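You operate a simulated robot arm through the tools that you are given. There is no shell and no other tool.

You run a simulated robot arm. Do the job below in one go: nothing can be reset, and whatever is moved stays where it is left.

Task
Empty the rings in the nest and refill them with 9 spaced balls.
Fine: let the old balls out by the drain slide and shut it before the refill; one push of the feed lever; space them with the spreader; end with the offset lever centred and the spreader up.

It is judged by the outcome, as a careful person would: the job done as asked, and still so three seconds after it is handed in. It fails if anything else is knocked over, pushed out of place, dropped, spilled or broken.

Robot
A 6-joint arm with a fingered hand, fixed in place. Base frame: the origin is on the floor under the middle of its stand, x ahead of it, y to its left, z up; the work surface is at about z = 880. Readings come in mm, degrees, newtons and seconds.
With the tool pointing down near the work surface it reaches from about 480 to 800 mm from the base axis. Its first joint turns from -166.0 to 166.0 degrees. Payload 4 kg.
The TCP is the grasp point between the finger pads, 20 mm short of the fingertips. In the tool frame z runs along the fingers and y along their closing line. The gripper opens to 140 mm; its body begins 54 mm behind the TCP. The gripper is a hand of 3 fingers: y runs from the thumb to the fingers, the wrist lies at [0, 0, -215] in the tool frame, and closing takes about 1.5 s.
Orientation is told as [roll, pitch, yaw] about the base's x, y, z axes, in that order, counted from this pose: with the fingers straight down and closing along the base's y, the tool's x points along the base's -x, its y along +y and its z along -z.

Tools
- The arm moves only by the tool step_arm. Its argument "steps" is a list that holds one entry, the list of rows, each a list of 6 numbers: the shift along the tool's x, y, z in mm, then the turn, a rotation vector about the tool's x, y, z in rad. In form: [[[tx, ty, tz, ax, ay, az], ...]]. A call has 1 to 20 rows; each row shifts and turns the commanded pose from where the row before left it, along the tool's axes as they then stand. "gripper" is the closure, from 0 (fully open) to 1 (shut), set as the call begins (left out, the last holds). Each row takes 0.2 s and may step no farther than 50 mm and 8.6 degrees from the row before; otherwise, or with a gripper value out of range, the whole call is refused. Where a pose cannot be reached the arm comes as near as it can. A force on the tool above 90 N (or 10 N above the force at the start of the call, whichever is more), or a blocked arm, ends the call early, and 0.2 s more pass. Each finger travels about 45 mm/s and halts on what it meets, pressing with about 25 N; the grip force reading is that of the motor and also rises with nothing between the fingers. The clock runs only during rows and for 0.2 s after the last one: add rows that do not move to give the fingers time. The reply holds the time, the measured pose of the TCP, the force on the tool along the base axes, the opening and the grip force, in the units named above and with some noise, with the torque about the TCP (base axes, N m) and any sound that the robot's microphone picked up.
- Cameras (640 x 400 px; columns grow to the right, rows downward): "scene" is fixed at [398.8, -500.6, 1715.7]; the picture's right is [0.92, -0.40, 0.00], its down [-0.33, -0.76, -0.56] and it looks along [0.22, 0.51, -0.83] (base axes); focal length 276 px, centre (320, 200). "wrist" rides on the gripper at [74, -43, -79] in the tool frame; the picture's right is [0.50, 0.87, 0.00], its down [-0.59, 0.34, -0.73] and it looks along [-0.64, 0.37, 0.68] (tool axes); focal length 275 px, centre (320, 200). There is no depth. A picture from a camera that has moved, and an enlarged one, comes with that camera's place and axes in the base frame and with its lens.
- get_image(camera): a new picture of that camera. It takes no simulated time.
- lift_body(by): moves the trunk up (or, below 0, down) by that many mm; the arm rides with it, the base frame stays. It gives what a move gives, with no picture.
- finger_targets(finger1, finger2, thumb_bend): sets how far each is bent, from 0 (flat) to 1 (curled in); at 0.3 the hand is open as for a grip, at 0.7 the pads meet at the TCP. One left out holds its place. A second passes; each finger stops where it meets its share of the squeeze, and holds until it gets a number again. A gripper value or a shape takes the hand back. It gives what a move gives, with no picture; readings hold the bend of each and the force on the fingers (four entries, about 0 where the hand has none), thumb and palm.
- hand_shape(shape): the hand has 3 fingers and takes this shape, open, in about a second: jaw (thumb against the fingers, like two jaws); tri (thumb and two fingers); tip (a fingertip pinch); poke (one finger out to press); point (the index stretched); flat (the hand flat); cup (the hand cupped); fist (a fist). The gripper value then closes the fingers along that shape, each until it touches; the sizes above hold for jaw. It gives what a move gives, with no picture.
- zoom(camera, box): a new picture of the part [left, top, right, bottom] of that camera's present view, enlarged. It takes no simulated time.
- hand_in(): hands the job in; it is judged then, once.

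Nothing tells you positions but the pictures and the camera data. Unless the task says otherwise, let go and move clear before handing in.

The tools are called after ">>>" as name(argument=value, ...) on one line, values as JSON. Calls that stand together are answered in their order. step_arm: Moves the arm, as the interface text tells. Its arguments: {"type":"object","properties":{"steps":{"type":"array"},"gripper":{"type":"number"}},"required":["steps"]} The other tools are called the same way: lift_body (by) moves the trunk up or down; hand_shape (shape) gives the hand a shape; finger_targets (finger1, finger2, thumb_bend) moves the fingers one by one; get_image (camera) takes a picture; zoom (camera, box) takes an enlarged picture of a part of a camera's view; hand_in () hands the job in.

At the start:

```text
clock: 0.0
tool_pos: [480.4, -83.0, 1378.1]
orientation: [-0.1, 0.1, 0.1]
ft_force: [-0.6, -0.3, 0.4]
ft_torque: [0.01, 0.0, 0.0]
gripper_width: 139.8
grasp_force: 0.0
shape: jaw
bend: [0.3, 0.3, 0.3]
finger forces: [0.0, 0.0, 0.0, 0.1, 0.0, 0.0]
trunk travel left (down, up): [-225.0, 365.0]
```

scene: 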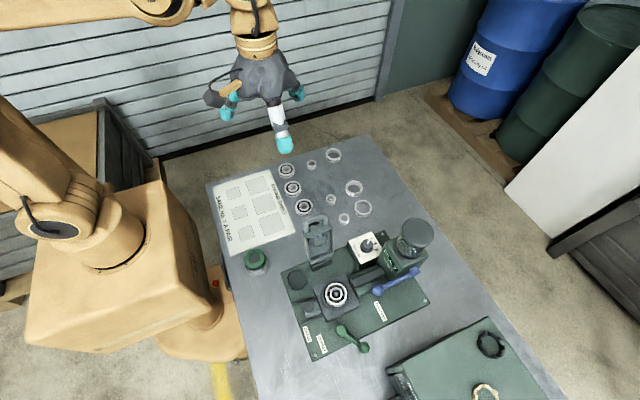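
wrist: 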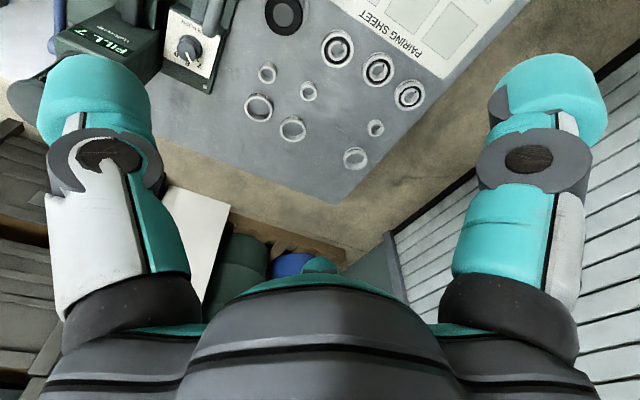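

I see a work table with a green bearing-assembly fixture (nest with rings, spreader, levers, ball hopper). I'll zoom in to read the labels and locate the parts before moving.

>>> zoom(camera="scene", box=[270, 200, 450, 370])

>>> zoom(camera="scene", box=[340, 210, 440, 310])

>>> zoom(camera="scene", box=[280, 270, 380, 370])

>>> zoom(camera="wrist", box=[20, 0, 280, 120])

```text
2.35 times, centred on (360, 285) of scene
camera zoom: at [398.8, -500.6, 1715.7], right [0.92, -0.4, 0.0], down [-0.33, -0.76, -0.56], along [0.22, 0.51, -0.83], focal length 649 px, centre (226, 0)
```

zoom: 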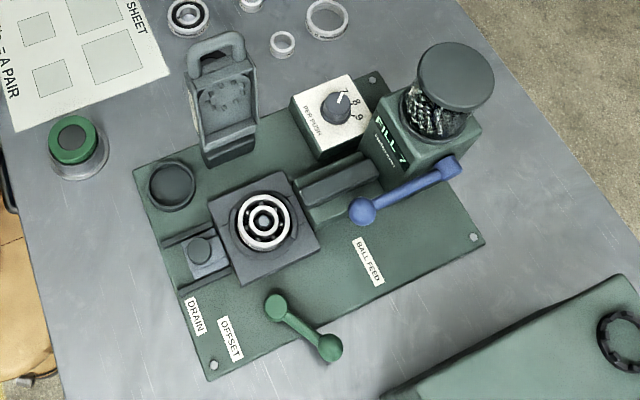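

```text
4.00 times, centred on (390, 260) of scene
camera zoom: at [398.8, -500.6, 1715.7], right [0.92, -0.4, 0.0], down [-0.33, -0.76, -0.56], along [0.22, 0.51, -0.83], focal length 1104 px, centre (40, -40)
```

zoom: 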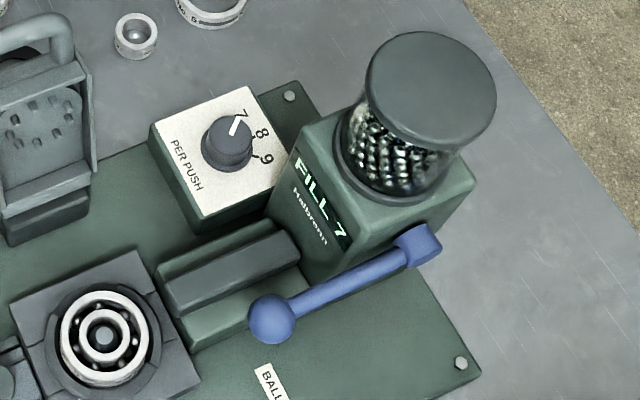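

```text
4.00 times, centred on (330, 320) of scene
camera zoom: at [398.8, -500.6, 1715.7], right [0.92, -0.4, 0.0], down [-0.33, -0.76, -0.56], along [0.22, 0.51, -0.83], focal length 1104 px, centre (280, -280)
```

zoom: 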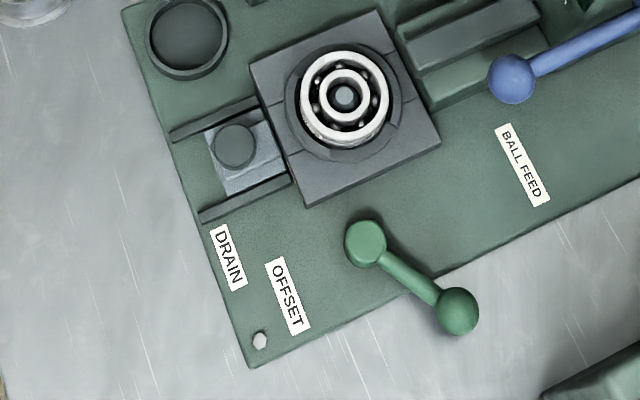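

```text
2.46 times, centred on (150, 60) of wrist
camera zoom: at [405.1, -126.0, 1457.3], right [-0.5, 0.87, 0.0], down [0.59, 0.34, 0.73], along [0.64, 0.37, -0.68], focal length 678 px, centre (738, 545)
```

zoom: 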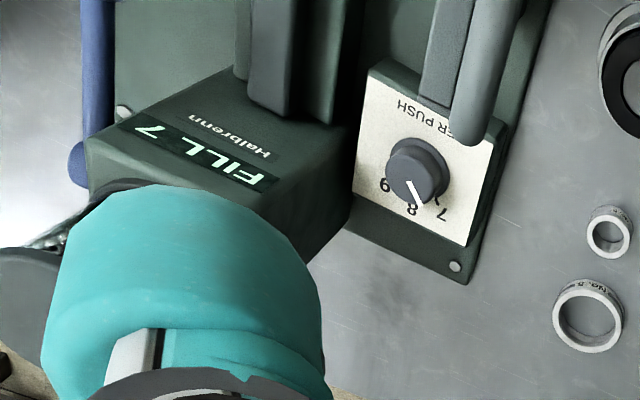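

I see the fixture plate spans about x 400–765, y −448 to −190, with the nest near (522, −326), the dial showing 7, a blue feed lever, a green offset lever, a drain slide toward the robot and a spreader standing up. Next I move high above and bring the wrist camera round for a closer view.

>>> step_arm(steps=[[[10.8, -33, 25, 0, 0, 0], [10.8, -33, 25, 0, 0, 0], [10.8, -33, 25, 0, 0, 0], [10.8, -33, 25, 0, 0, 0], [10.8, -33, 25, 0, 0, 0], [10.8, -33, 25, 0, 0, 0], [10.8, -33, 25, 0, 0, 0], [10.8, -33, 25, 0, 0, 0], [10.8, -33, 25, 0, 0, 0], [10.8, -33, 25, 0, 0, 0]]])

>>> get_image(camera="wrist")

>>> get_image(camera="scene")

```text
clock: 2.2
tool_pos: [372.9, -414.4, 1126.3]
orientation: [0.0, 0.0, -0.1]
ft_force: [-0.4, -0.4, -0.1]
ft_torque: [0.01, 0.0, 0.05]
gripper_width: 139.8
grasp_force: 0.1
shape: jaw
bend: [0.3, 0.3, 0.3]
finger forces: [0.0, 0.0, 0.0, 0.0, 0.0, 0.1]
trunk travel left (down, up): [-225.0, 365.0]
```

```text
taken
camera wrist: at [297.8, -457.3, 1205.5], right [-0.5, 0.87, 0.0], down [0.59, 0.34, 0.73], along [0.64, 0.37, -0.68], focal length 275 px, centre (320, 200)
```

wrist: 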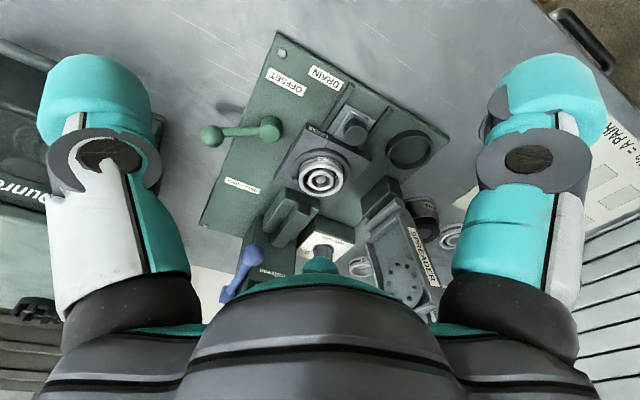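

```text
taken
```

scene: 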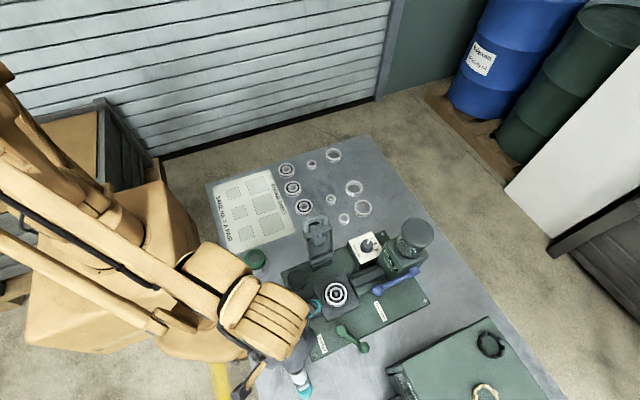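

The wrist camera now sees the fixture upside-down. I'll enlarge the key parts.

>>> zoom(camera="wrist", box=[190, 20, 450, 180])

>>> zoom(camera="wrist", box=[270, 110, 370, 210])

>>> zoom(camera="wrist", box=[340, 170, 460, 310])

>>> zoom(camera="wrist", box=[200, 180, 340, 310])

```text
2.46 times, centred on (320, 100) of wrist
camera zoom: at [297.8, -457.3, 1205.5], right [-0.5, 0.87, 0.0], down [0.59, 0.34, 0.73], along [0.64, 0.37, -0.68], focal length 678 px, centre (320, 446)
```

zoom: 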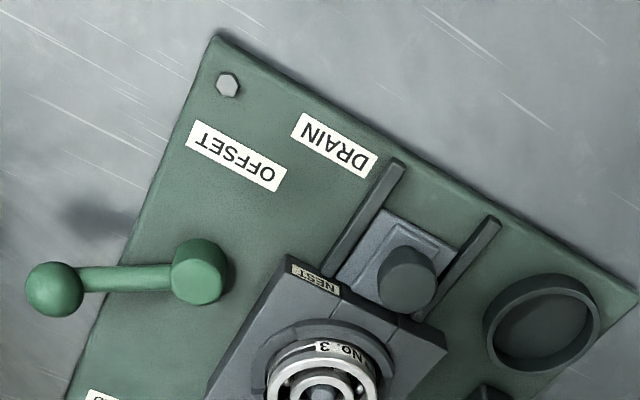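

```text
4.00 times, centred on (320, 160) of wrist
camera zoom: at [297.8, -457.3, 1205.5], right [-0.5, 0.87, 0.0], down [0.59, 0.34, 0.73], along [0.64, 0.37, -0.68], focal length 1101 px, centre (320, 360)
```

zoom: 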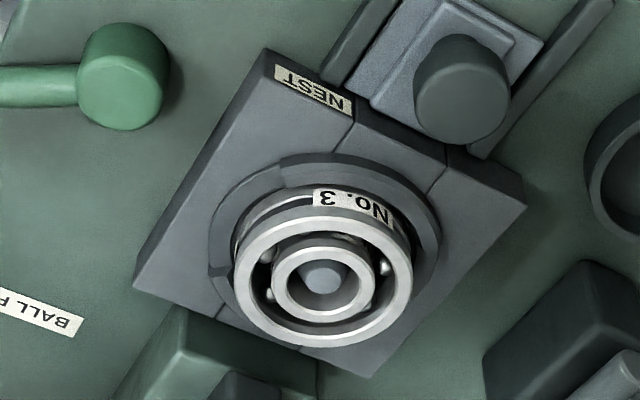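

```text
2.86 times, centred on (400, 240) of wrist
camera zoom: at [297.8, -457.3, 1205.5], right [-0.5, 0.87, 0.0], down [0.59, 0.34, 0.73], along [0.64, 0.37, -0.68], focal length 786 px, centre (91, 86)
```

zoom: 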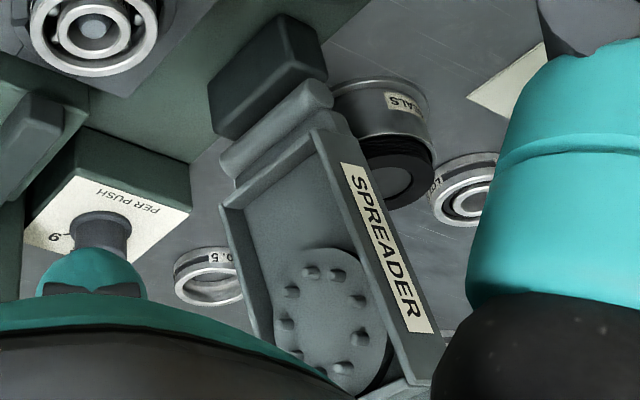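

```text
3.08 times, centred on (270, 245) of wrist
camera zoom: at [297.8, -457.3, 1205.5], right [-0.5, 0.87, 0.0], down [0.59, 0.34, 0.73], along [0.64, 0.37, -0.68], focal length 847 px, centre (474, 62)
```

zoom: 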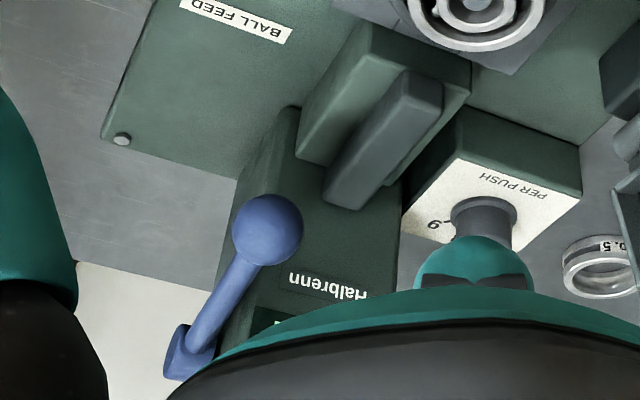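

I see the ball knob of the feed lever at roughly (609, −377, 1015) and the drain slide, nest ("No. 3") and spreader with pegs. Next I move out to the −y side with a turned wrist, to view the lever and filler from the side.

>>> step_arm(steps=[[[-37, -29, 0, 0, 0, 0], [-37, -29, 0, 0, 0, 0], [-37, -29, 0, 0, 0, 0], [-37, -29, 0, 0, 0, 0], [-37, -29, 0, 0, 0, 0], [0, 0, 0, 0, 0, -0.149], [0, 0, 0, 0, 0, -0.149], [0, 0, 0, 0, 0, -0.149], [0, 0, 0, 0, 0, -0.149], [0, 0, 0, 0, 0, -0.149], [0, 0, 0, 0, 0, -0.149], [0, 0, 0, 0, 0, -0.149]]])

>>> get_image(camera="wrist")

```text
clock: 4.8
tool_pos: [563.4, -554.6, 1127.2]
orientation: [0.0, 0.3, 36.4]
ft_force: [-0.4, 0.8, -0.7]
ft_torque: [0.0, 0.01, -0.02]
gripper_width: 139.6
grasp_force: 0.0
shape: jaw
bend: [0.3, 0.3, 0.3]
finger forces: [0.0, 0.0, 0.0, 0.0, 0.0, 0.0]
out of reach, approached as far as the arm can: row 10, 11, 12
trunk travel left (down, up): [-225.0, 365.0]
```

```text
taken
camera wrist: at [526.8, -632.5, 1207.1], right [-0.92, 0.4, 0.0], down [0.27, 0.62, 0.73], along [0.29, 0.67, -0.68], focal length 275 px, centre (320, 200)
```

wrist: 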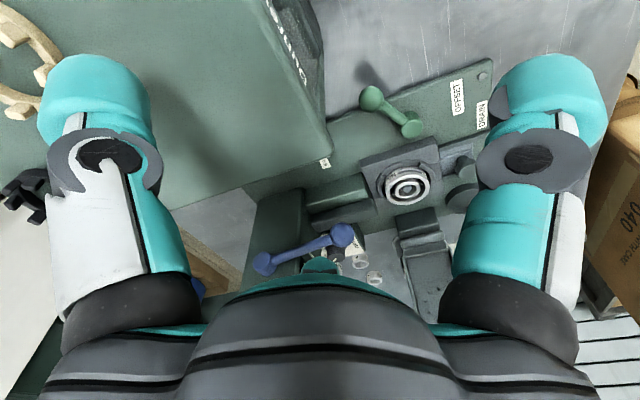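

From this side I see the feed lever rising along the filler box, and a green box at −y I must keep clear of. I'll enlarge the lever and nest here.

>>> zoom(camera="wrist", box=[220, 160, 400, 290])

>>> zoom(camera="wrist", box=[340, 60, 500, 220])

>>> zoom(camera="scene", box=[340, 200, 440, 310])

```text
3.08 times, centred on (310, 225) of wrist
camera zoom: at [526.8, -632.5, 1207.1], right [-0.92, 0.4, 0.0], down [0.27, 0.62, 0.73], along [0.29, 0.67, -0.68], focal length 847 px, centre (351, 123)
```

zoom: 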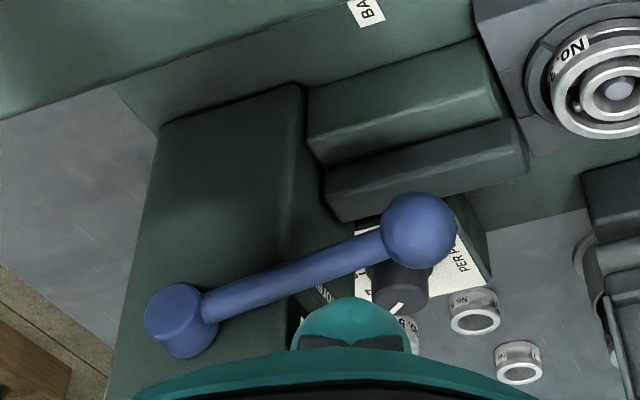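

```text
2.50 times, centred on (420, 140) of wrist
camera zoom: at [526.8, -632.5, 1207.1], right [-0.92, 0.4, 0.0], down [0.27, 0.62, 0.73], along [0.29, 0.67, -0.68], focal length 688 px, centre (70, 350)
```

zoom: 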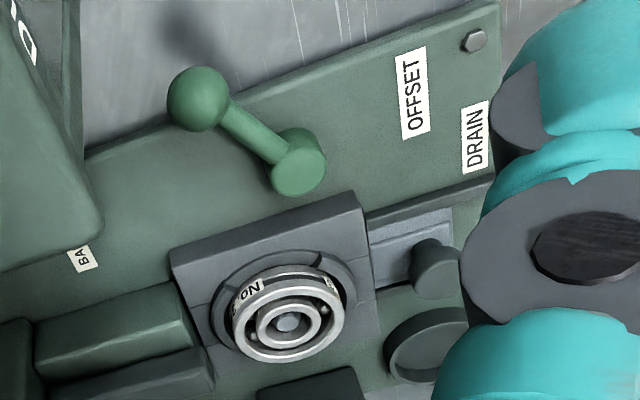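

```text
3.64 times, centred on (390, 255) of scene
camera zoom: at [398.8, -500.6, 1715.7], right [0.92, -0.4, 0.0], down [-0.33, -0.76, -0.56], along [0.22, 0.51, -0.83], focal length 1003 px, centre (66, 0)
```

zoom: 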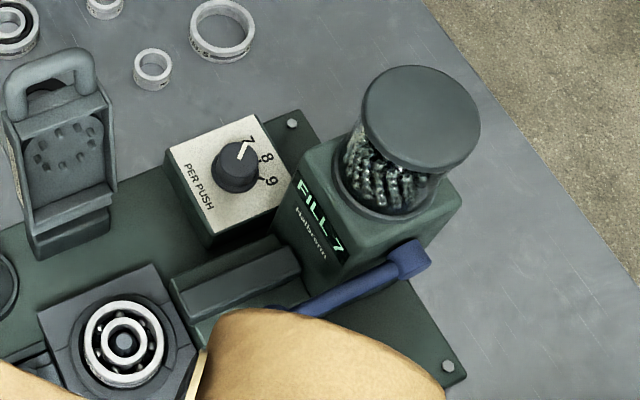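

I now have these estimates: feed knob ≈ (608, −378, 1016) on a horizontal-axis hub at (714, −377, 1030), dial knob ≈ (670, −235, 935) pointing at 7, drain knob ≈ (441, −323, 925), offset lever pivot ≈ (497, −415) with its ball at (532, −475, 928). Next I turn the wrist back and check the pose.

>>> step_arm(steps=[[[0, 0, 0, 0, 0, 0.149], [0, 0, 0, 0, 0, 0.149], [0, 0, 0, 0, 0, 0.149], [0, 0, 0, 0, 0, 0.149]]])

```text
clock: 5.8
tool_pos: [562.1, -554.5, 1128.1]
orientation: [-0.1, 0.1, 2.0]
ft_force: [-0.2, 0.6, 0.1]
ft_torque: [0.0, 0.02, 0.03]
gripper_width: 140.3
grasp_force: 0.1
shape: jaw
bend: [0.3, 0.3, 0.3]
finger forces: [0.1, 0.0, 0.0, 0.1, 0.0, 0.1]
trunk travel left (down, up): [-225.0, 365.0]
```

The wrist is nearly back to neutral. Next I move the camera closer to look at the nest rings and the slide.

>>> step_arm(steps=[[[0, 0, 0, 0, 0, 0.035], [22, 29.2, 0, 0, 0, 0], [22, 29.2, 0, 0, 0, 0], [22, 29.2, 10, 0, 0, 0], [22, 29.2, 30, 0, 0, 0], [22, 29.2, 33, 0, 0, 0], [22, 29.2, 33, 0, 0, 0]]])

>>> get_image(camera="wrist")

>>> zoom(camera="wrist", box=[260, 140, 380, 260])

>>> zoom(camera="scene", box=[310, 265, 370, 325])

```text
clock: 7.4
tool_pos: [428.1, -379.4, 1022.4]
orientation: [-0.1, 0.1, 0.1]
ft_force: [0.6, 1.0, -0.4]
ft_torque: [-0.02, 0.0, -0.01]
gripper_width: 140.0
grasp_force: 0.0
shape: jaw
bend: [0.3, 0.3, 0.3]
finger forces: [0.0, 0.1, 0.1, 0.0, 0.1, 0.1]
trunk travel left (down, up): [-225.0, 365.0]
```

```text
taken
camera wrist: at [353.3, -422.1, 1101.5], right [-0.5, 0.86, 0.0], down [0.59, 0.34, 0.73], along [0.63, 0.37, -0.68], focal length 275 px, centre (320, 200)
```

wrist: 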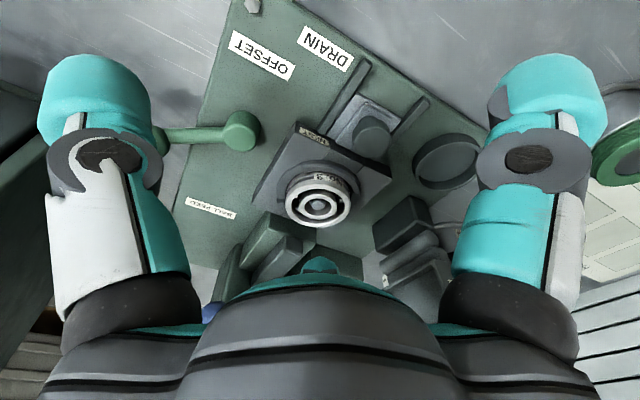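

```text
3.33 times, centred on (320, 200) of wrist
camera zoom: at [353.3, -422.1, 1101.5], right [-0.5, 0.86, 0.0], down [0.59, 0.34, 0.73], along [0.63, 0.37, -0.68], focal length 918 px, centre (320, 200)
```

zoom: 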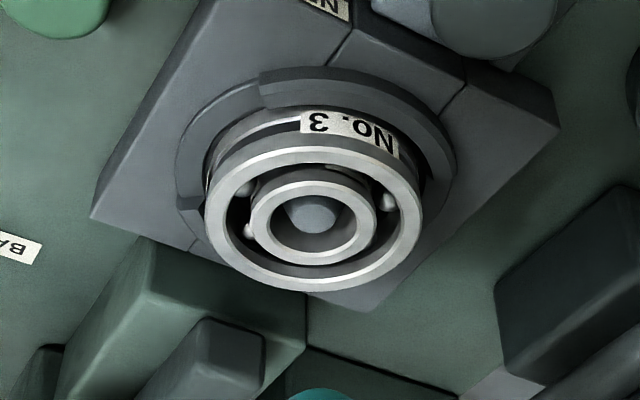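

```text
6.67 times, centred on (340, 295) of scene
camera zoom: at [398.8, -500.6, 1715.7], right [0.92, -0.4, 0.0], down [-0.33, -0.76, -0.56], along [0.22, 0.51, -0.83], focal length 1840 px, centre (187, -433)
```

zoom: 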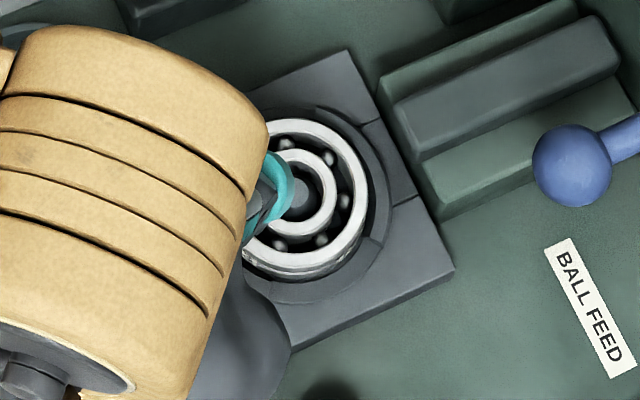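

The rings look centred with several balls in place. Next I rise and look at the dial from the front to pin down its centre and height.

>>> step_arm(steps=[[[0, 0, -50, 0, 0, 0], [0, 0, -50, 0, 0, 0], [-30, 20, 0, 0, 0, 0], [-30, 20, 0, 0, 0, 0]]])

>>> get_image(camera="wrist")

>>> zoom(camera="wrist", box=[260, 140, 380, 260])

>>> zoom(camera="scene", box=[335, 215, 435, 285])

```text
clock: 8.4
tool_pos: [490.2, -338.6, 1122.4]
orientation: [-0.2, 0.1, 0.2]
ft_force: [-0.1, 0.7, -0.3]
ft_torque: [-0.03, 0.02, -0.01]
gripper_width: 139.9
grasp_force: 0.0
shape: jaw
bend: [0.3, 0.3, 0.3]
finger forces: [0.0, 0.1, 0.0, 0.0, 0.0, 0.0]
trunk travel left (down, up): [-225.0, 365.0]
```

```text
taken
camera wrist: at [415.2, -381.9, 1201.1], right [-0.5, 0.86, 0.0], down [0.59, 0.34, 0.73], along [0.63, 0.37, -0.68], focal length 275 px, centre (320, 200)
```

wrist: 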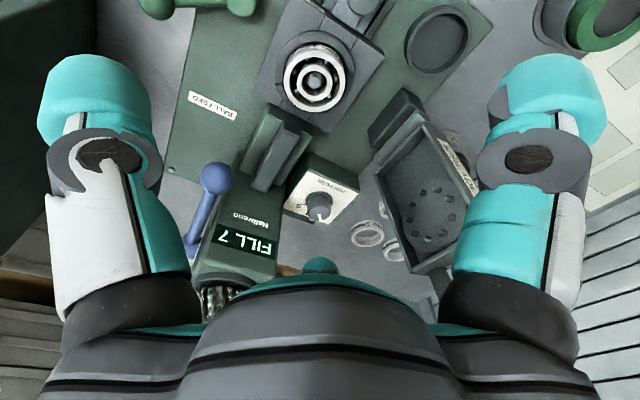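

```text
3.33 times, centred on (320, 200) of wrist
camera zoom: at [415.2, -381.9, 1201.1], right [-0.5, 0.86, 0.0], down [0.59, 0.34, 0.73], along [0.63, 0.37, -0.68], focal length 918 px, centre (320, 200)
```

zoom: 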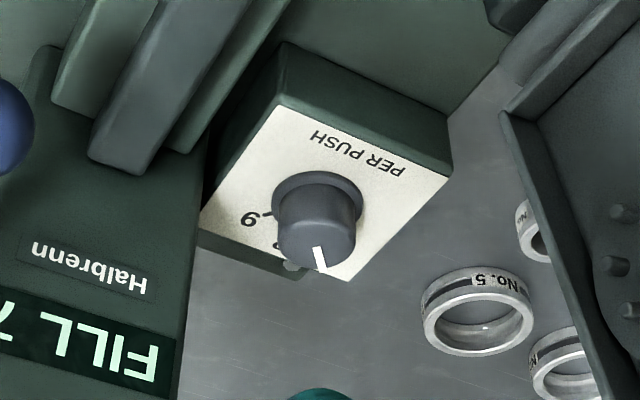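

```text
5.71 times, centred on (385, 250) of scene
camera zoom: at [398.8, -500.6, 1715.7], right [0.92, -0.4, 0.0], down [-0.33, -0.76, -0.56], along [0.22, 0.51, -0.83], focal length 1577 px, centre (-51, -86)
```

zoom: 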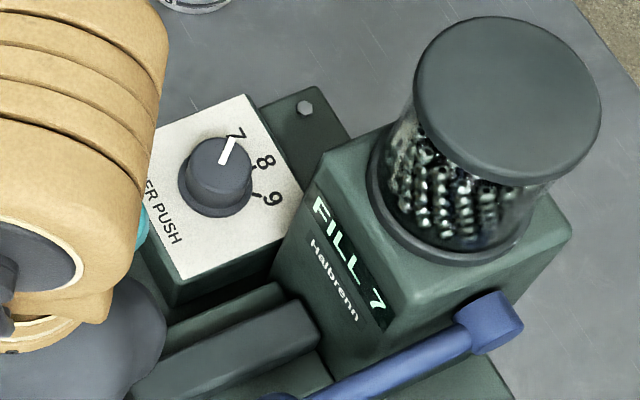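

I see the dial clearly: knob top about (667, −238, 958), skirt at z ≈ 933, pointing at 7, with 9 about 78° clockwise; the filler box edge is only ~52 mm away, so I'll lean the hand away from it. Next I rise, move above the dial, yaw and tilt, and pre-close the fingers.

>>> step_arm(steps=[[[0, 0, -50, 0, 0, 0], [0, 0, -50, 0, 0, 0], [-35.4, 20.3, 0, 0, 0, 0], [-35.4, 20.3, 0, 0, 0, 0], [-35.4, 20.3, 0, 0, 0, 0], [-35.4, 20.3, 0, 0, 0, 0], [-35.4, 20.3, 0, 0, 0, 0], [0, 0, 0, 0, 0, 0.1309], [0, 0, 0, 0, 0, 0.1309], [0, 0, 0, 0.0301, -0.1124, 0], [0, 0, 0, 0.0301, -0.1124, 0], [0, 0, 0, 0.0301, -0.1124, 0]]], gripper=0.6)

>>> get_image(camera="wrist")

>>> get_image(camera="scene")

```text
clock: 11.0
tool_pos: [663.7, -236.3, 1221.8]
orientation: [-5.6, -19.2, -13.9]
ft_force: [-0.5, 0.4, -0.4]
ft_torque: [0.01, 0.0, -0.01]
gripper_width: 56.1
grasp_force: 0.0
shape: jaw
bend: [0.38, 0.38, 0.37]
finger forces: [0.0, 0.0, 0.0, 0.0, 0.0, 0.0]
trunk travel left (down, up): [-225.0, 365.0]
```

```text
taken
camera wrist: at [561.3, -246.8, 1275.2], right [-0.22, 0.94, -0.24], down [0.41, 0.32, 0.85], along [0.88, 0.09, -0.46], focal length 275 px, centre (320, 200)
```

wrist: 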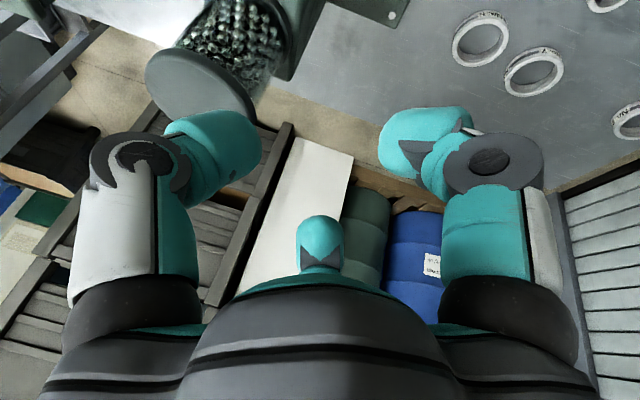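

```text
taken
```

scene: 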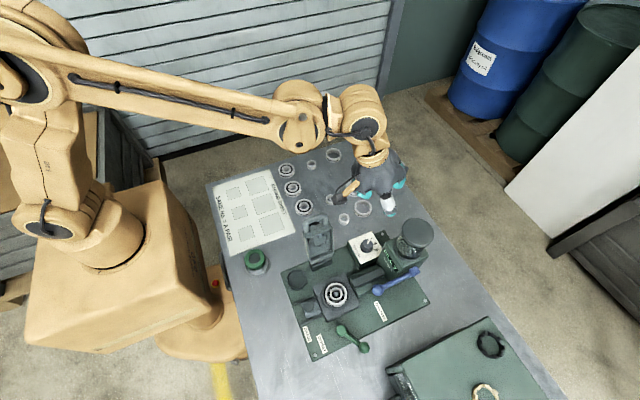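

The hand's three fingers are spaced 120° apart and bulge outward, so a full 78° twist could hit the filler box; I'll twist the dial in two 39° bites with the hand leaning toward +y. Next I re-tilt above the dial and check the pose.

>>> step_arm(steps=[[[0, 0, 0, -0.0301, 0.1124, 0], [0, 0, 0, -0.0301, 0.1124, 0], [0, 0, 0, -0.0301, 0.1124, 0], [0, 0, 0, 0.0965, -0.0651, 0], [0, 0, 0, 0.0965, -0.0651, 0], [0, 0, 0, 0.0965, -0.0651, 0], [0, 0, 0, 0, 0, 0], [0, 0, 0, 0, 0, 0]]])

>>> get_image(camera="wrist")

>>> zoom(camera="scene", box=[280, 120, 460, 300])

```text
clock: 12.8
tool_pos: [666.0, -236.1, 1220.2]
orientation: [-17.0, -11.0, -13.2]
ft_force: [-0.3, 0.0, 0.7]
ft_torque: [0.01, -0.03, 0.0]
gripper_width: 56.1
grasp_force: 0.2
shape: jaw
bend: [0.38, 0.38, 0.37]
finger forces: [0.0, 0.0, 0.0, 0.0, 0.0, 0.0]
trunk travel left (down, up): [-225.0, 365.0]
```

```text
taken
camera wrist: at [573.6, -233.5, 1293.5], right [-0.24, 0.91, -0.34], down [0.57, 0.42, 0.7], along [0.78, -0.03, -0.62], focal length 275 px, centre (320, 200)
```

wrist: 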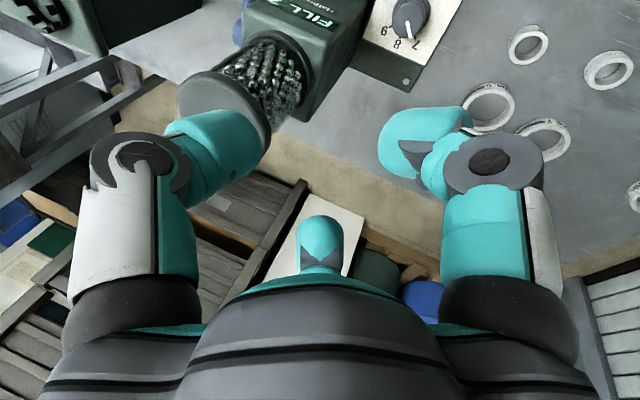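

```text
2.22 times, centred on (370, 210) of scene
camera zoom: at [398.8, -500.6, 1715.7], right [0.92, -0.4, 0.0], down [-0.33, -0.76, -0.56], along [0.22, 0.51, -0.83], focal length 613 px, centre (209, 178)
```

zoom: 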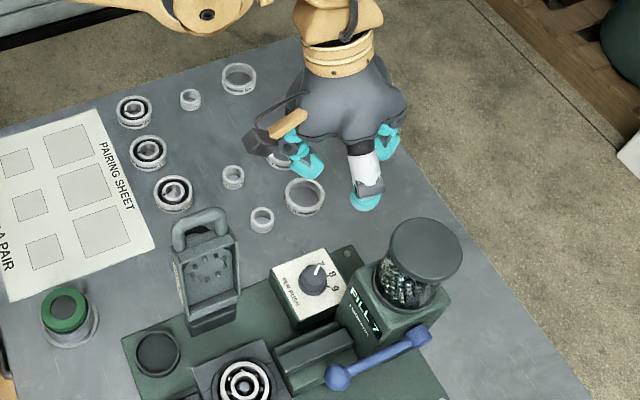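

I notice the camera pod on the hand would come close to the raised spreader at this yaw. The three fingers are symmetric, so next I untilt and test whether yaw ≈ −134° is reachable, which puts the pod on the free far side.

>>> step_arm(steps=[[[0, 0, 0, -0.0965, 0.0651, 0], [0, 0, 0, -0.0965, 0.0651, 0], [0, 0, 0, -0.0965, 0.0651, 0], [0, 0, 0, 0, 0, 0.1496], [0, 0, 0, 0, 0, 0.1496], [0, 0, 0, 0, 0, 0.1496], [0, 0, 0, 0, 0, 0.1496], [0, 0, 0, 0, 0, 0.1496], [0, 0, 0, 0, 0, 0.1496], [0, 0, 0, 0, 0, 0.1496], [0, 0, 0, 0, 0, 0.1496], [0, 0, 0, 0, 0, 0.1496], [0, 0, 0, 0, 0, 0.1496], [0, 0, 0, 0, 0, 0.1496], [0, 0, 0, 0, 0, 0.1496], [0, 0, 0, 0, 0, 0.1496], [0, 0, 0, 0, 0, 0.1496]]])

>>> get_image(camera="wrist")

```text
clock: 16.4
tool_pos: [666.4, -235.5, 1221.2]
orientation: [0.0, -0.2, -134.9]
ft_force: [-0.1, -0.6, -0.2]
ft_torque: [0.02, 0.0, 0.01]
gripper_width: 56.2
grasp_force: 0.1
shape: jaw
bend: [0.38, 0.38, 0.37]
finger forces: [0.0, 0.0, 0.1, 0.0, 0.0, 0.0]
trunk travel left (down, up): [-225.0, 365.0]
```

```text
taken
camera wrist: at [687.3, -153.7, 1299.7], right [0.97, -0.26, 0.0], down [-0.17, -0.65, 0.74], along [-0.19, -0.71, -0.68], focal length 275 px, centre (320, 200)
```

wrist: 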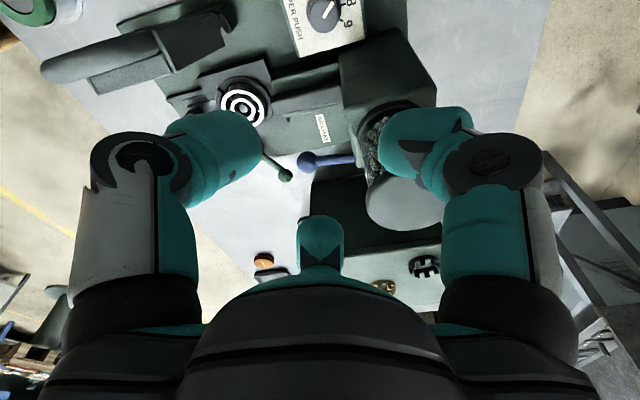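

Yaw −135° works, with fingers at base azimuths 135°, −105° and 15°, which straddles the filler box. Next I tilt 12° away from the box and descend part way over the dial, then check.

>>> step_arm(steps=[[[0, 2.2, 0, -0.0949, -0.0442, 0], [0, 0, 0, -0.0949, -0.0442, 0], [3.69, -7.91, 41.08, 0, 0, 0], [3.69, -7.91, 41.08, 0, 0, 0], [3.69, -7.91, 41.08, 0, 0, 0], [3.69, -7.91, 41.08, 0, 0, 0], [3.69, -7.91, 41.08, 0, 0, 0], [0, 0, 0, 0, 0, 0]]])

>>> get_image(camera="wrist")

>>> zoom(camera="scene", box=[310, 180, 450, 300])

```text
clock: 18.2
tool_pos: [667.4, -238.4, 1010.6]
orientation: [10.9, -5.2, -135.2]
ft_force: [0.2, 0.2, 0.2]
ft_torque: [0.0, 0.01, 0.03]
gripper_width: 56.2
grasp_force: 0.2
shape: jaw
bend: [0.38, 0.38, 0.37]
finger forces: [0.0, 0.0, 0.0, 0.0, 0.1, 0.0]
trunk travel left (down, up): [-225.0, 365.0]
```

```text
taken
camera wrist: at [682.6, -140.7, 1072.3], right [0.96, -0.24, 0.12], down [-0.23, -0.5, 0.84], along [-0.14, -0.83, -0.54], focal length 275 px, centre (320, 200)
```

wrist: 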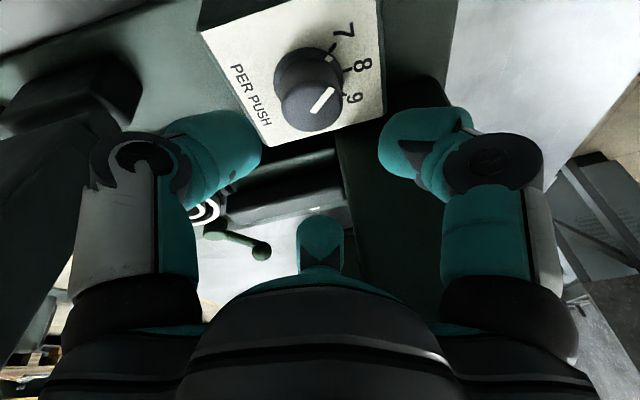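

```text
3.33 times, centred on (380, 240) of scene
camera zoom: at [398.8, -500.6, 1715.7], right [0.92, -0.4, 0.0], down [-0.33, -0.76, -0.56], along [0.22, 0.51, -0.83], focal length 920 px, centre (120, 67)
```

zoom: 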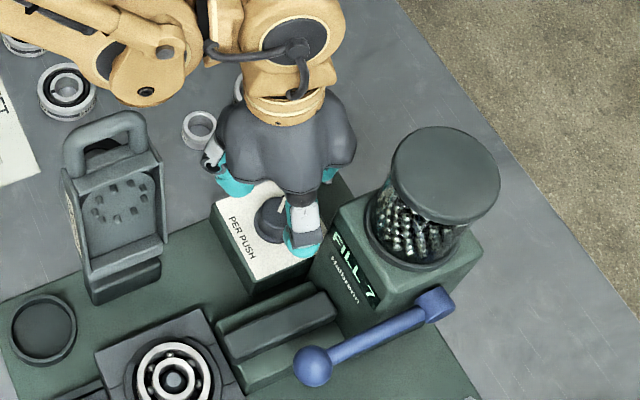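

Triangulating again puts the dial knob at about (669.7, −235.5), top z ≈ 951, skirt z ≈ 929. Next I shift a few mm and lower the fingers around it.

>>> step_arm(steps=[[[6.05, -5.55, 26.3, 0, 0, 0], [2.4, -5.15, 26.7, 0, 0, 0], [0, 0, 0, 0, 0, 0]]])

>>> get_image(camera="wrist")

>>> zoom(camera="scene", box=[330, 200, 430, 280])

```text
clock: 19.0
tool_pos: [668.6, -234.6, 959.2]
orientation: [10.9, -5.2, -135.3]
ft_force: [-1.5, 1.6, 9.2]
ft_torque: [0.29, 0.29, 0.03]
gripper_width: 56.2
grasp_force: 0.1
shape: jaw
bend: [0.38, 0.38, 0.37]
finger forces: [0.0, 0.1, 0.1, 0.0, 10.0, 0.0]
trunk travel left (down, up): [-225.0, 365.0]
```

```text
taken
camera wrist: at [684.7, -138.5, 1020.0], right [0.96, -0.24, 0.12], down [-0.23, -0.5, 0.84], along [-0.14, -0.83, -0.54], focal length 275 px, centre (320, 200)
```

wrist: 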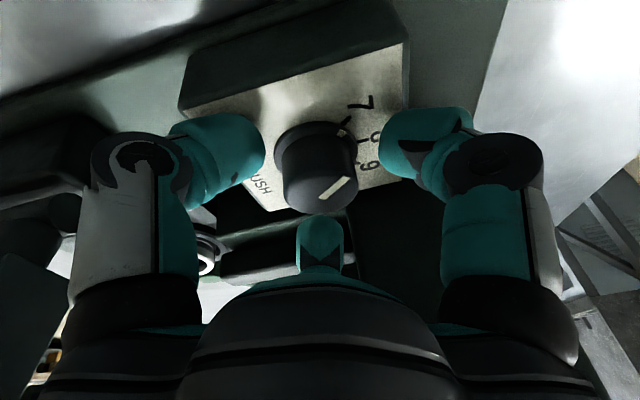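

```text
5.00 times, centred on (380, 240) of scene
camera zoom: at [398.8, -500.6, 1715.7], right [0.92, -0.4, 0.0], down [-0.33, -0.76, -0.56], along [0.22, 0.51, -0.83], focal length 1380 px, centre (20, 0)
```

zoom: 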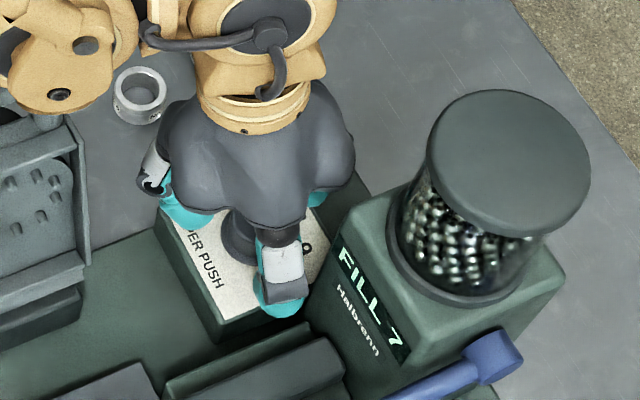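

The thumb tip is just touching the dial plate (10 N), and the knob is centred between the fingers. Next I raise 6 mm and close the fingers on the knob.

>>> step_arm(steps=[[[-0.53, 1.13, -5.87, 0, 0, 0], [0, 0, 0, 0, 0, 0]]])

>>> step_arm(steps=[[[0, 0, 0, 0, 0, 0], [0, 0, 0, 0, 0, 0], [0, 0, 0, 0, 0, 0], [0, 0, 0, 0, 0, 0], [0, 0, 0, 0, 0, 0], [0, 0, 0, 0, 0, 0]]], gripper=1)

>>> get_image(camera="wrist")

```text
clock: 19.6
tool_pos: [669.7, -235.3, 961.9]
orientation: [10.9, -5.3, -135.3]
ft_force: [-0.5, 0.5, 0.8]
ft_torque: [0.03, -0.01, -0.03]
gripper_width: 56.2
grasp_force: 0.0
shape: jaw
bend: [0.38, 0.38, 0.37]
finger forces: [0.0, 0.0, 0.0, 0.0, 0.0, 0.1]
trunk travel left (down, up): [-225.0, 365.0]
```

```text
clock: 21.0
tool_pos: [669.7, -236.3, 961.6]
orientation: [10.9, -5.2, -135.3]
ft_force: [-4.6, 0.9, -8.2]
ft_torque: [0.06, 0.09, -0.05]
gripper_width: 28.3
grasp_force: 25.0
shape: jaw
bend: [0.49, 0.97, 0.48]
finger forces: [20.0, 20.0, 0.0, 0.0, 22.9, 0.0]
trunk travel left (down, up): [-225.0, 365.0]
```

```text
taken
camera wrist: at [685.1, -139.4, 1024.0], right [0.96, -0.24, 0.12], down [-0.23, -0.5, 0.84], along [-0.15, -0.83, -0.54], focal length 275 px, centre (320, 200)
```

wrist: 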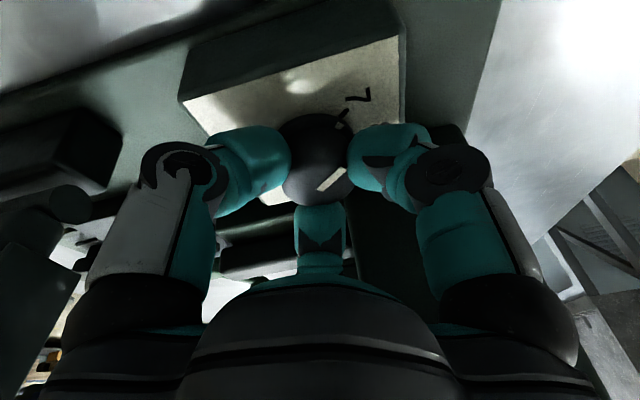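

The thumb and fingers report contact on the knob with about 20 N each. Next I twist about the vertical axis, first a small part, and check that the pointer follows.

>>> step_arm(steps=[[[0, 0, 0, 0.01196, -0.02564, 0.1331], [0, 0, 0, 0.01196, -0.02564, 0.1331]]])

>>> get_image(camera="wrist")

>>> zoom(camera="scene", box=[330, 200, 430, 280])

```text
clock: 21.6
tool_pos: [669.2, -234.9, 962.3]
orientation: [10.8, -5.3, -150.9]
ft_force: [-5.8, 1.6, -11.0]
ft_torque: [0.12, 0.07, 0.0]
gripper_width: 28.4
grasp_force: 24.6
shape: jaw
bend: [0.49, 0.97, 0.48]
finger forces: [19.9, 19.7, 0.0, 0.0, 23.3, 0.1]
trunk travel left (down, up): [-225.0, 365.0]
```

```text
taken
camera wrist: at [710.7, -147.3, 1024.1], right [0.86, -0.49, 0.12], down [-0.35, -0.42, 0.84], along [-0.36, -0.76, -0.54], focal length 275 px, centre (320, 200)
```

wrist: 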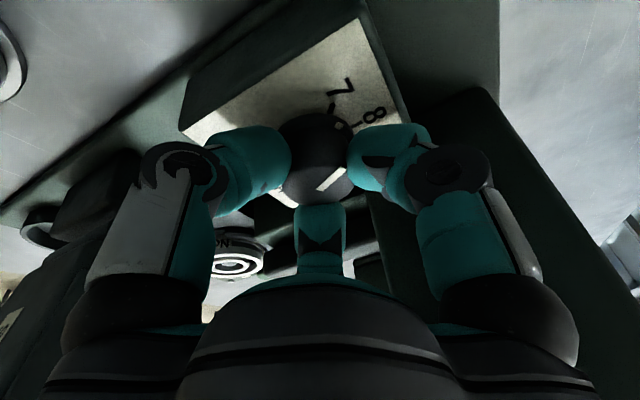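

```text
5.00 times, centred on (380, 240) of scene
camera zoom: at [398.8, -500.6, 1715.7], right [0.92, -0.4, 0.0], down [-0.33, -0.76, -0.56], along [0.22, 0.51, -0.83], focal length 1380 px, centre (20, 0)
```

zoom: 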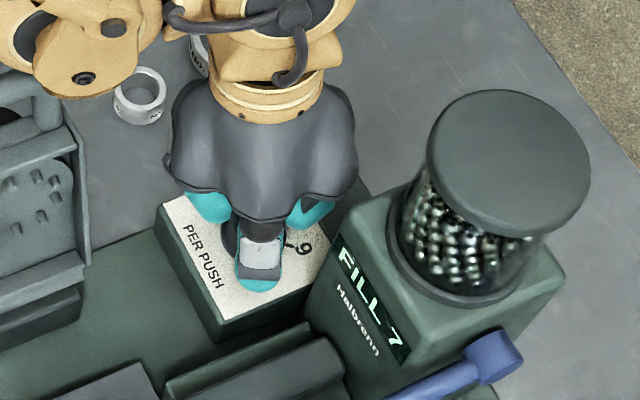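

The pointer turns with the hand, so the grip holds. Next I continue to complete the first 39°.

>>> step_arm(steps=[[[0, 0, 0, 0.01196, -0.02564, 0.1331], [0, 0, 0, 0.01196, -0.02564, 0.1331], [0, 0, 0, 0.01196, -0.02564, 0.1331], [0, 0, 0, 0, 0, 0]]])

>>> get_image(camera="wrist")

>>> zoom(camera="scene", box=[330, 200, 430, 280])

```text
clock: 22.6
tool_pos: [668.9, -234.5, 963.6]
orientation: [11.0, -5.4, -174.4]
ft_force: [-7.8, 3.7, -14.8]
ft_torque: [0.18, 0.11, -0.02]
gripper_width: 28.0
grasp_force: 24.9
shape: jaw
bend: [0.49, 0.97, 0.48]
finger forces: [18.9, 19.5, 0.1, 0.0, 22.8, 0.0]
trunk travel left (down, up): [-225.0, 365.0]
```

```text
taken
camera wrist: at [742.8, -171.2, 1024.3], right [0.59, -0.8, 0.12], down [-0.49, -0.24, 0.84], along [-0.64, -0.55, -0.54], focal length 275 px, centre (320, 200)
```

wrist: 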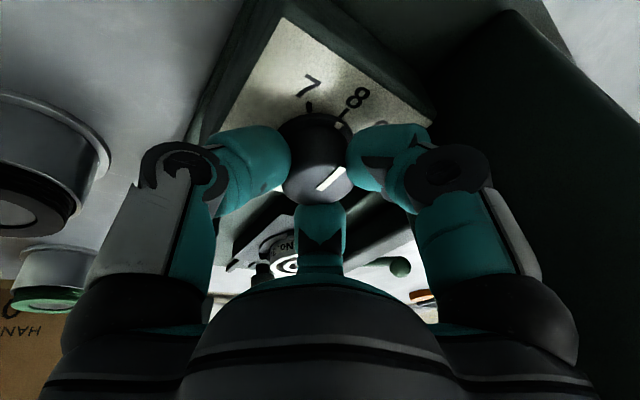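

```text
5.00 times, centred on (380, 240) of scene
camera zoom: at [398.8, -500.6, 1715.7], right [0.92, -0.4, 0.0], down [-0.33, -0.76, -0.56], along [0.22, 0.51, -0.83], focal length 1380 px, centre (20, 0)
```

zoom: 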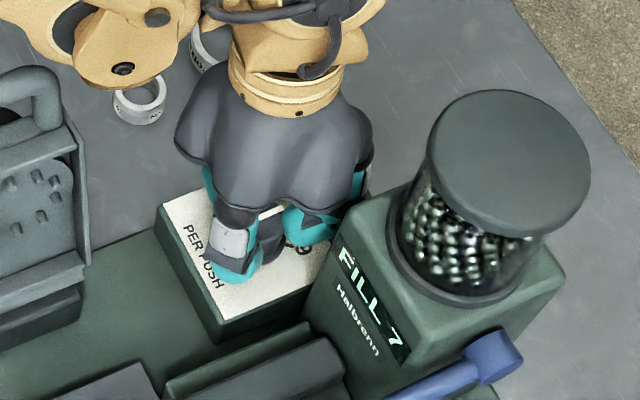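

The knob mark now sits near 8, though the display still reads 7. Next I open slightly, check where the dial rests, then rotate back for the second bite.

>>> step_arm(steps=[[[0, 0, 0, 0, 0, 0], [0, 0, 0, 0, 0, 0], [0, 0, 0, 0, 0, 0], [0, 0, 0, 0, 0, 0]]], gripper=0.62)

>>> get_image(camera="wrist")

>>> zoom(camera="scene", box=[330, 200, 430, 280])

```text
clock: 23.6
tool_pos: [668.5, -236.5, 962.7]
orientation: [11.0, -5.1, -174.3]
ft_force: [-0.7, -0.1, -0.2]
ft_torque: [0.0, 0.01, -0.02]
gripper_width: 52.9
grasp_force: 0.1
shape: jaw
bend: [0.39, 0.39, 0.38]
finger forces: [0.0, 0.0, 0.0, 0.1, 0.0, 0.1]
trunk travel left (down, up): [-225.0, 365.0]
```

```text
taken
camera wrist: at [742.5, -171.3, 1024.8], right [0.59, -0.8, 0.12], down [-0.49, -0.24, 0.84], along [-0.64, -0.56, -0.54], focal length 275 px, centre (320, 200)
```

wrist: 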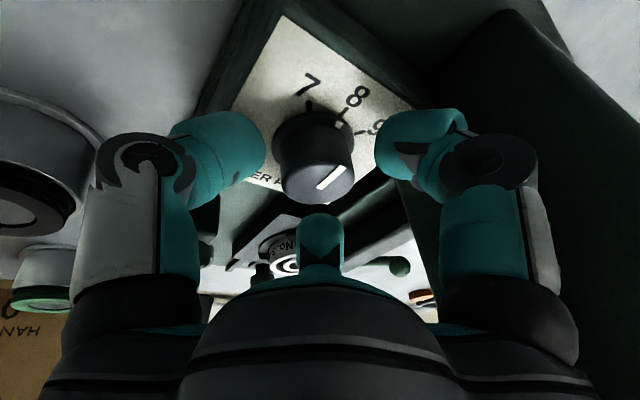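

```text
5.00 times, centred on (380, 240) of scene
camera zoom: at [398.8, -500.6, 1715.7], right [0.92, -0.4, 0.0], down [-0.33, -0.76, -0.56], along [0.22, 0.51, -0.83], focal length 1380 px, centre (20, 0)
```

zoom: 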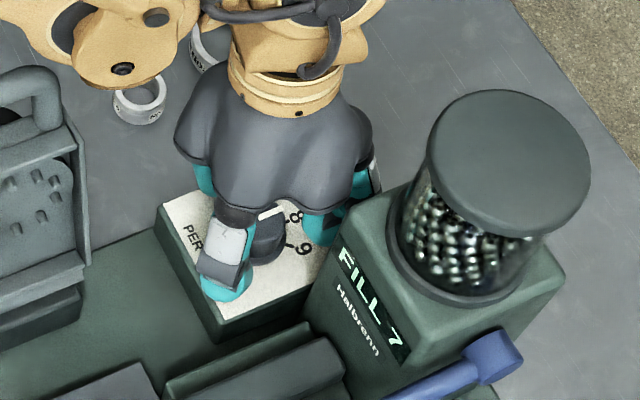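

The pointer now sits on 8 and stays there. Next I rotate the open hand back 39°, regrip and twist again towards 9.

>>> step_arm(steps=[[[0, 0, 0, -0.01196, 0.02564, -0.1331], [0, 0, 0, -0.01196, 0.02564, -0.1331], [0, 0, 0, -0.01196, 0.02564, -0.1331], [0, 0, 0, -0.01196, 0.02564, -0.1331], [0, 0, 0, -0.01196, 0.02564, -0.1331], [0, 0, 0, 0, 0, 0]]])

>>> step_arm(steps=[[[0, 0, 0, 0, 0, 0], [0, 0, 0, 0, 0, 0], [0, 0, 0, 0, 0, 0], [0, 0, 0, 0, 0, 0], [0, 0, 0, 0, 0, 0], [0, 0, 0, 0, 0, 0]]], gripper=1)

>>> get_image(camera="wrist")

>>> zoom(camera="scene", box=[330, 200, 430, 280])

```text
clock: 25.0
tool_pos: [669.4, -234.9, 963.0]
orientation: [10.8, -5.2, -135.2]
ft_force: [0.2, -0.4, -0.7]
ft_torque: [0.01, 0.0, -0.01]
gripper_width: 53.1
grasp_force: 0.2
shape: jaw
bend: [0.39, 0.39, 0.38]
finger forces: [0.0, 0.1, 0.0, 0.1, 0.1, 0.0]
trunk travel left (down, up): [-225.0, 365.0]
```

```text
clock: 26.4
tool_pos: [670.0, -236.4, 961.6]
orientation: [10.9, -5.2, -135.3]
ft_force: [-2.6, 0.4, -6.6]
ft_torque: [0.07, 0.14, -0.03]
gripper_width: 28.4
grasp_force: 25.2
shape: jaw
bend: [0.5, 0.97, 0.48]
finger forces: [20.5, 19.7, 0.0, 0.0, 22.3, 0.0]
trunk travel left (down, up): [-225.0, 365.0]
```

```text
taken
camera wrist: at [685.3, -139.2, 1024.7], right [0.96, -0.24, 0.12], down [-0.23, -0.5, 0.84], along [-0.15, -0.83, -0.54], focal length 275 px, centre (320, 200)
```

wrist: 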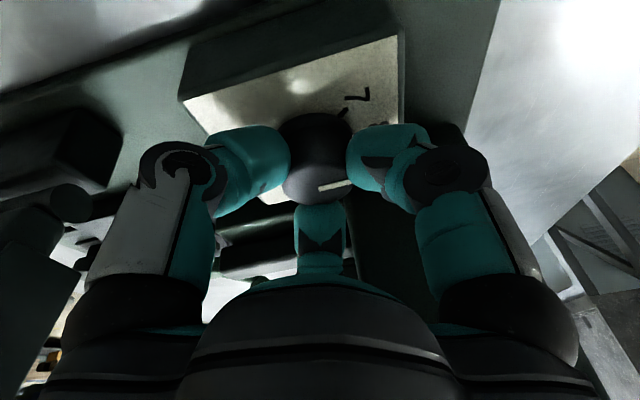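

```text
5.00 times, centred on (380, 240) of scene
camera zoom: at [398.8, -500.6, 1715.7], right [0.92, -0.4, 0.0], down [-0.33, -0.76, -0.56], along [0.22, 0.51, -0.83], focal length 1380 px, centre (20, 0)
```

zoom: 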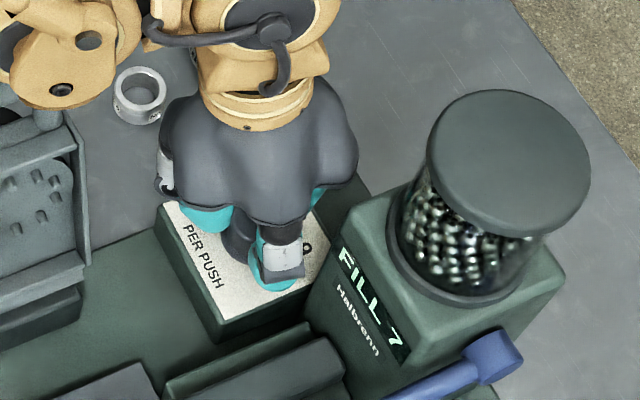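

The regrip holds, with the pointer still at 8. Next I twist another 39° toward 9.

>>> step_arm(steps=[[[0, 0, 0, 0.01196, -0.02564, 0.1331], [0, 0, 0, 0.01196, -0.02564, 0.1331], [0, 0, 0, 0.01196, -0.02564, 0.1331], [0, 0, 0, 0.01196, -0.02564, 0.1331], [0, 0, 0, 0.01196, -0.02564, 0.1331], [0, 0, 0, 0, 0, 0]]])

>>> step_arm(steps=[[[0, 0, 0, 0, 0, 0], [0, 0, 0, 0, 0, 0], [0, 0, 0, 0, 0, 0], [0, 0, 0, 0, 0, 0]]], gripper=0.62)

>>> get_image(camera="wrist")

>>> zoom(camera="scene", box=[330, 200, 430, 280])

```text
clock: 27.8
tool_pos: [669.0, -234.3, 962.9]
orientation: [11.0, -5.2, -174.4]
ft_force: [-0.6, 0.4, -5.0]
ft_torque: [0.14, 0.02, -0.03]
gripper_width: 28.7
grasp_force: 25.4
shape: jaw
bend: [0.5, 0.97, 0.48]
finger forces: [21.5, 19.9, 0.0, 0.0, 22.5, 0.0]
trunk travel left (down, up): [-225.0, 365.0]
```

```text
clock: 28.8
tool_pos: [670.2, -236.6, 962.5]
orientation: [11.0, -5.2, -174.3]
ft_force: [0.8, -0.2, 0.2]
ft_torque: [0.0, -0.01, -0.01]
gripper_width: 53.0
grasp_force: 0.2
shape: jaw
bend: [0.39, 0.39, 0.38]
finger forces: [0.0, 0.0, 0.0, 0.0, 0.0, 0.0]
trunk travel left (down, up): [-225.0, 365.0]
```

```text
taken
camera wrist: at [742.4, -171.1, 1024.7], right [0.59, -0.8, 0.12], down [-0.49, -0.24, 0.84], along [-0.64, -0.56, -0.54], focal length 275 px, centre (320, 200)
```

wrist: 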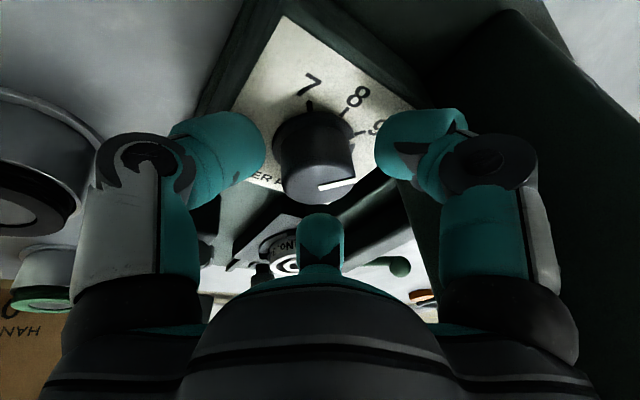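

```text
5.00 times, centred on (380, 240) of scene
camera zoom: at [398.8, -500.6, 1715.7], right [0.92, -0.4, 0.0], down [-0.33, -0.76, -0.56], along [0.22, 0.51, -0.83], focal length 1380 px, centre (20, 0)
```

zoom: 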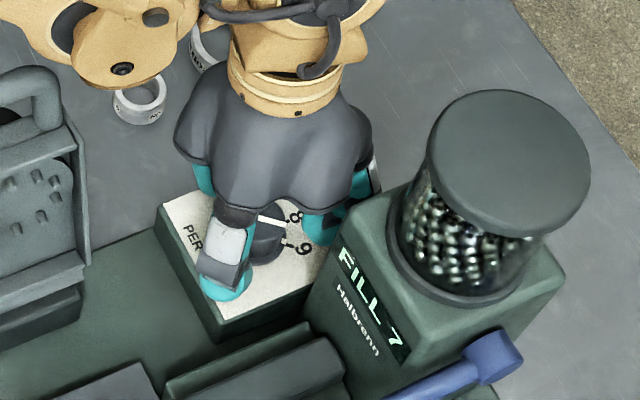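

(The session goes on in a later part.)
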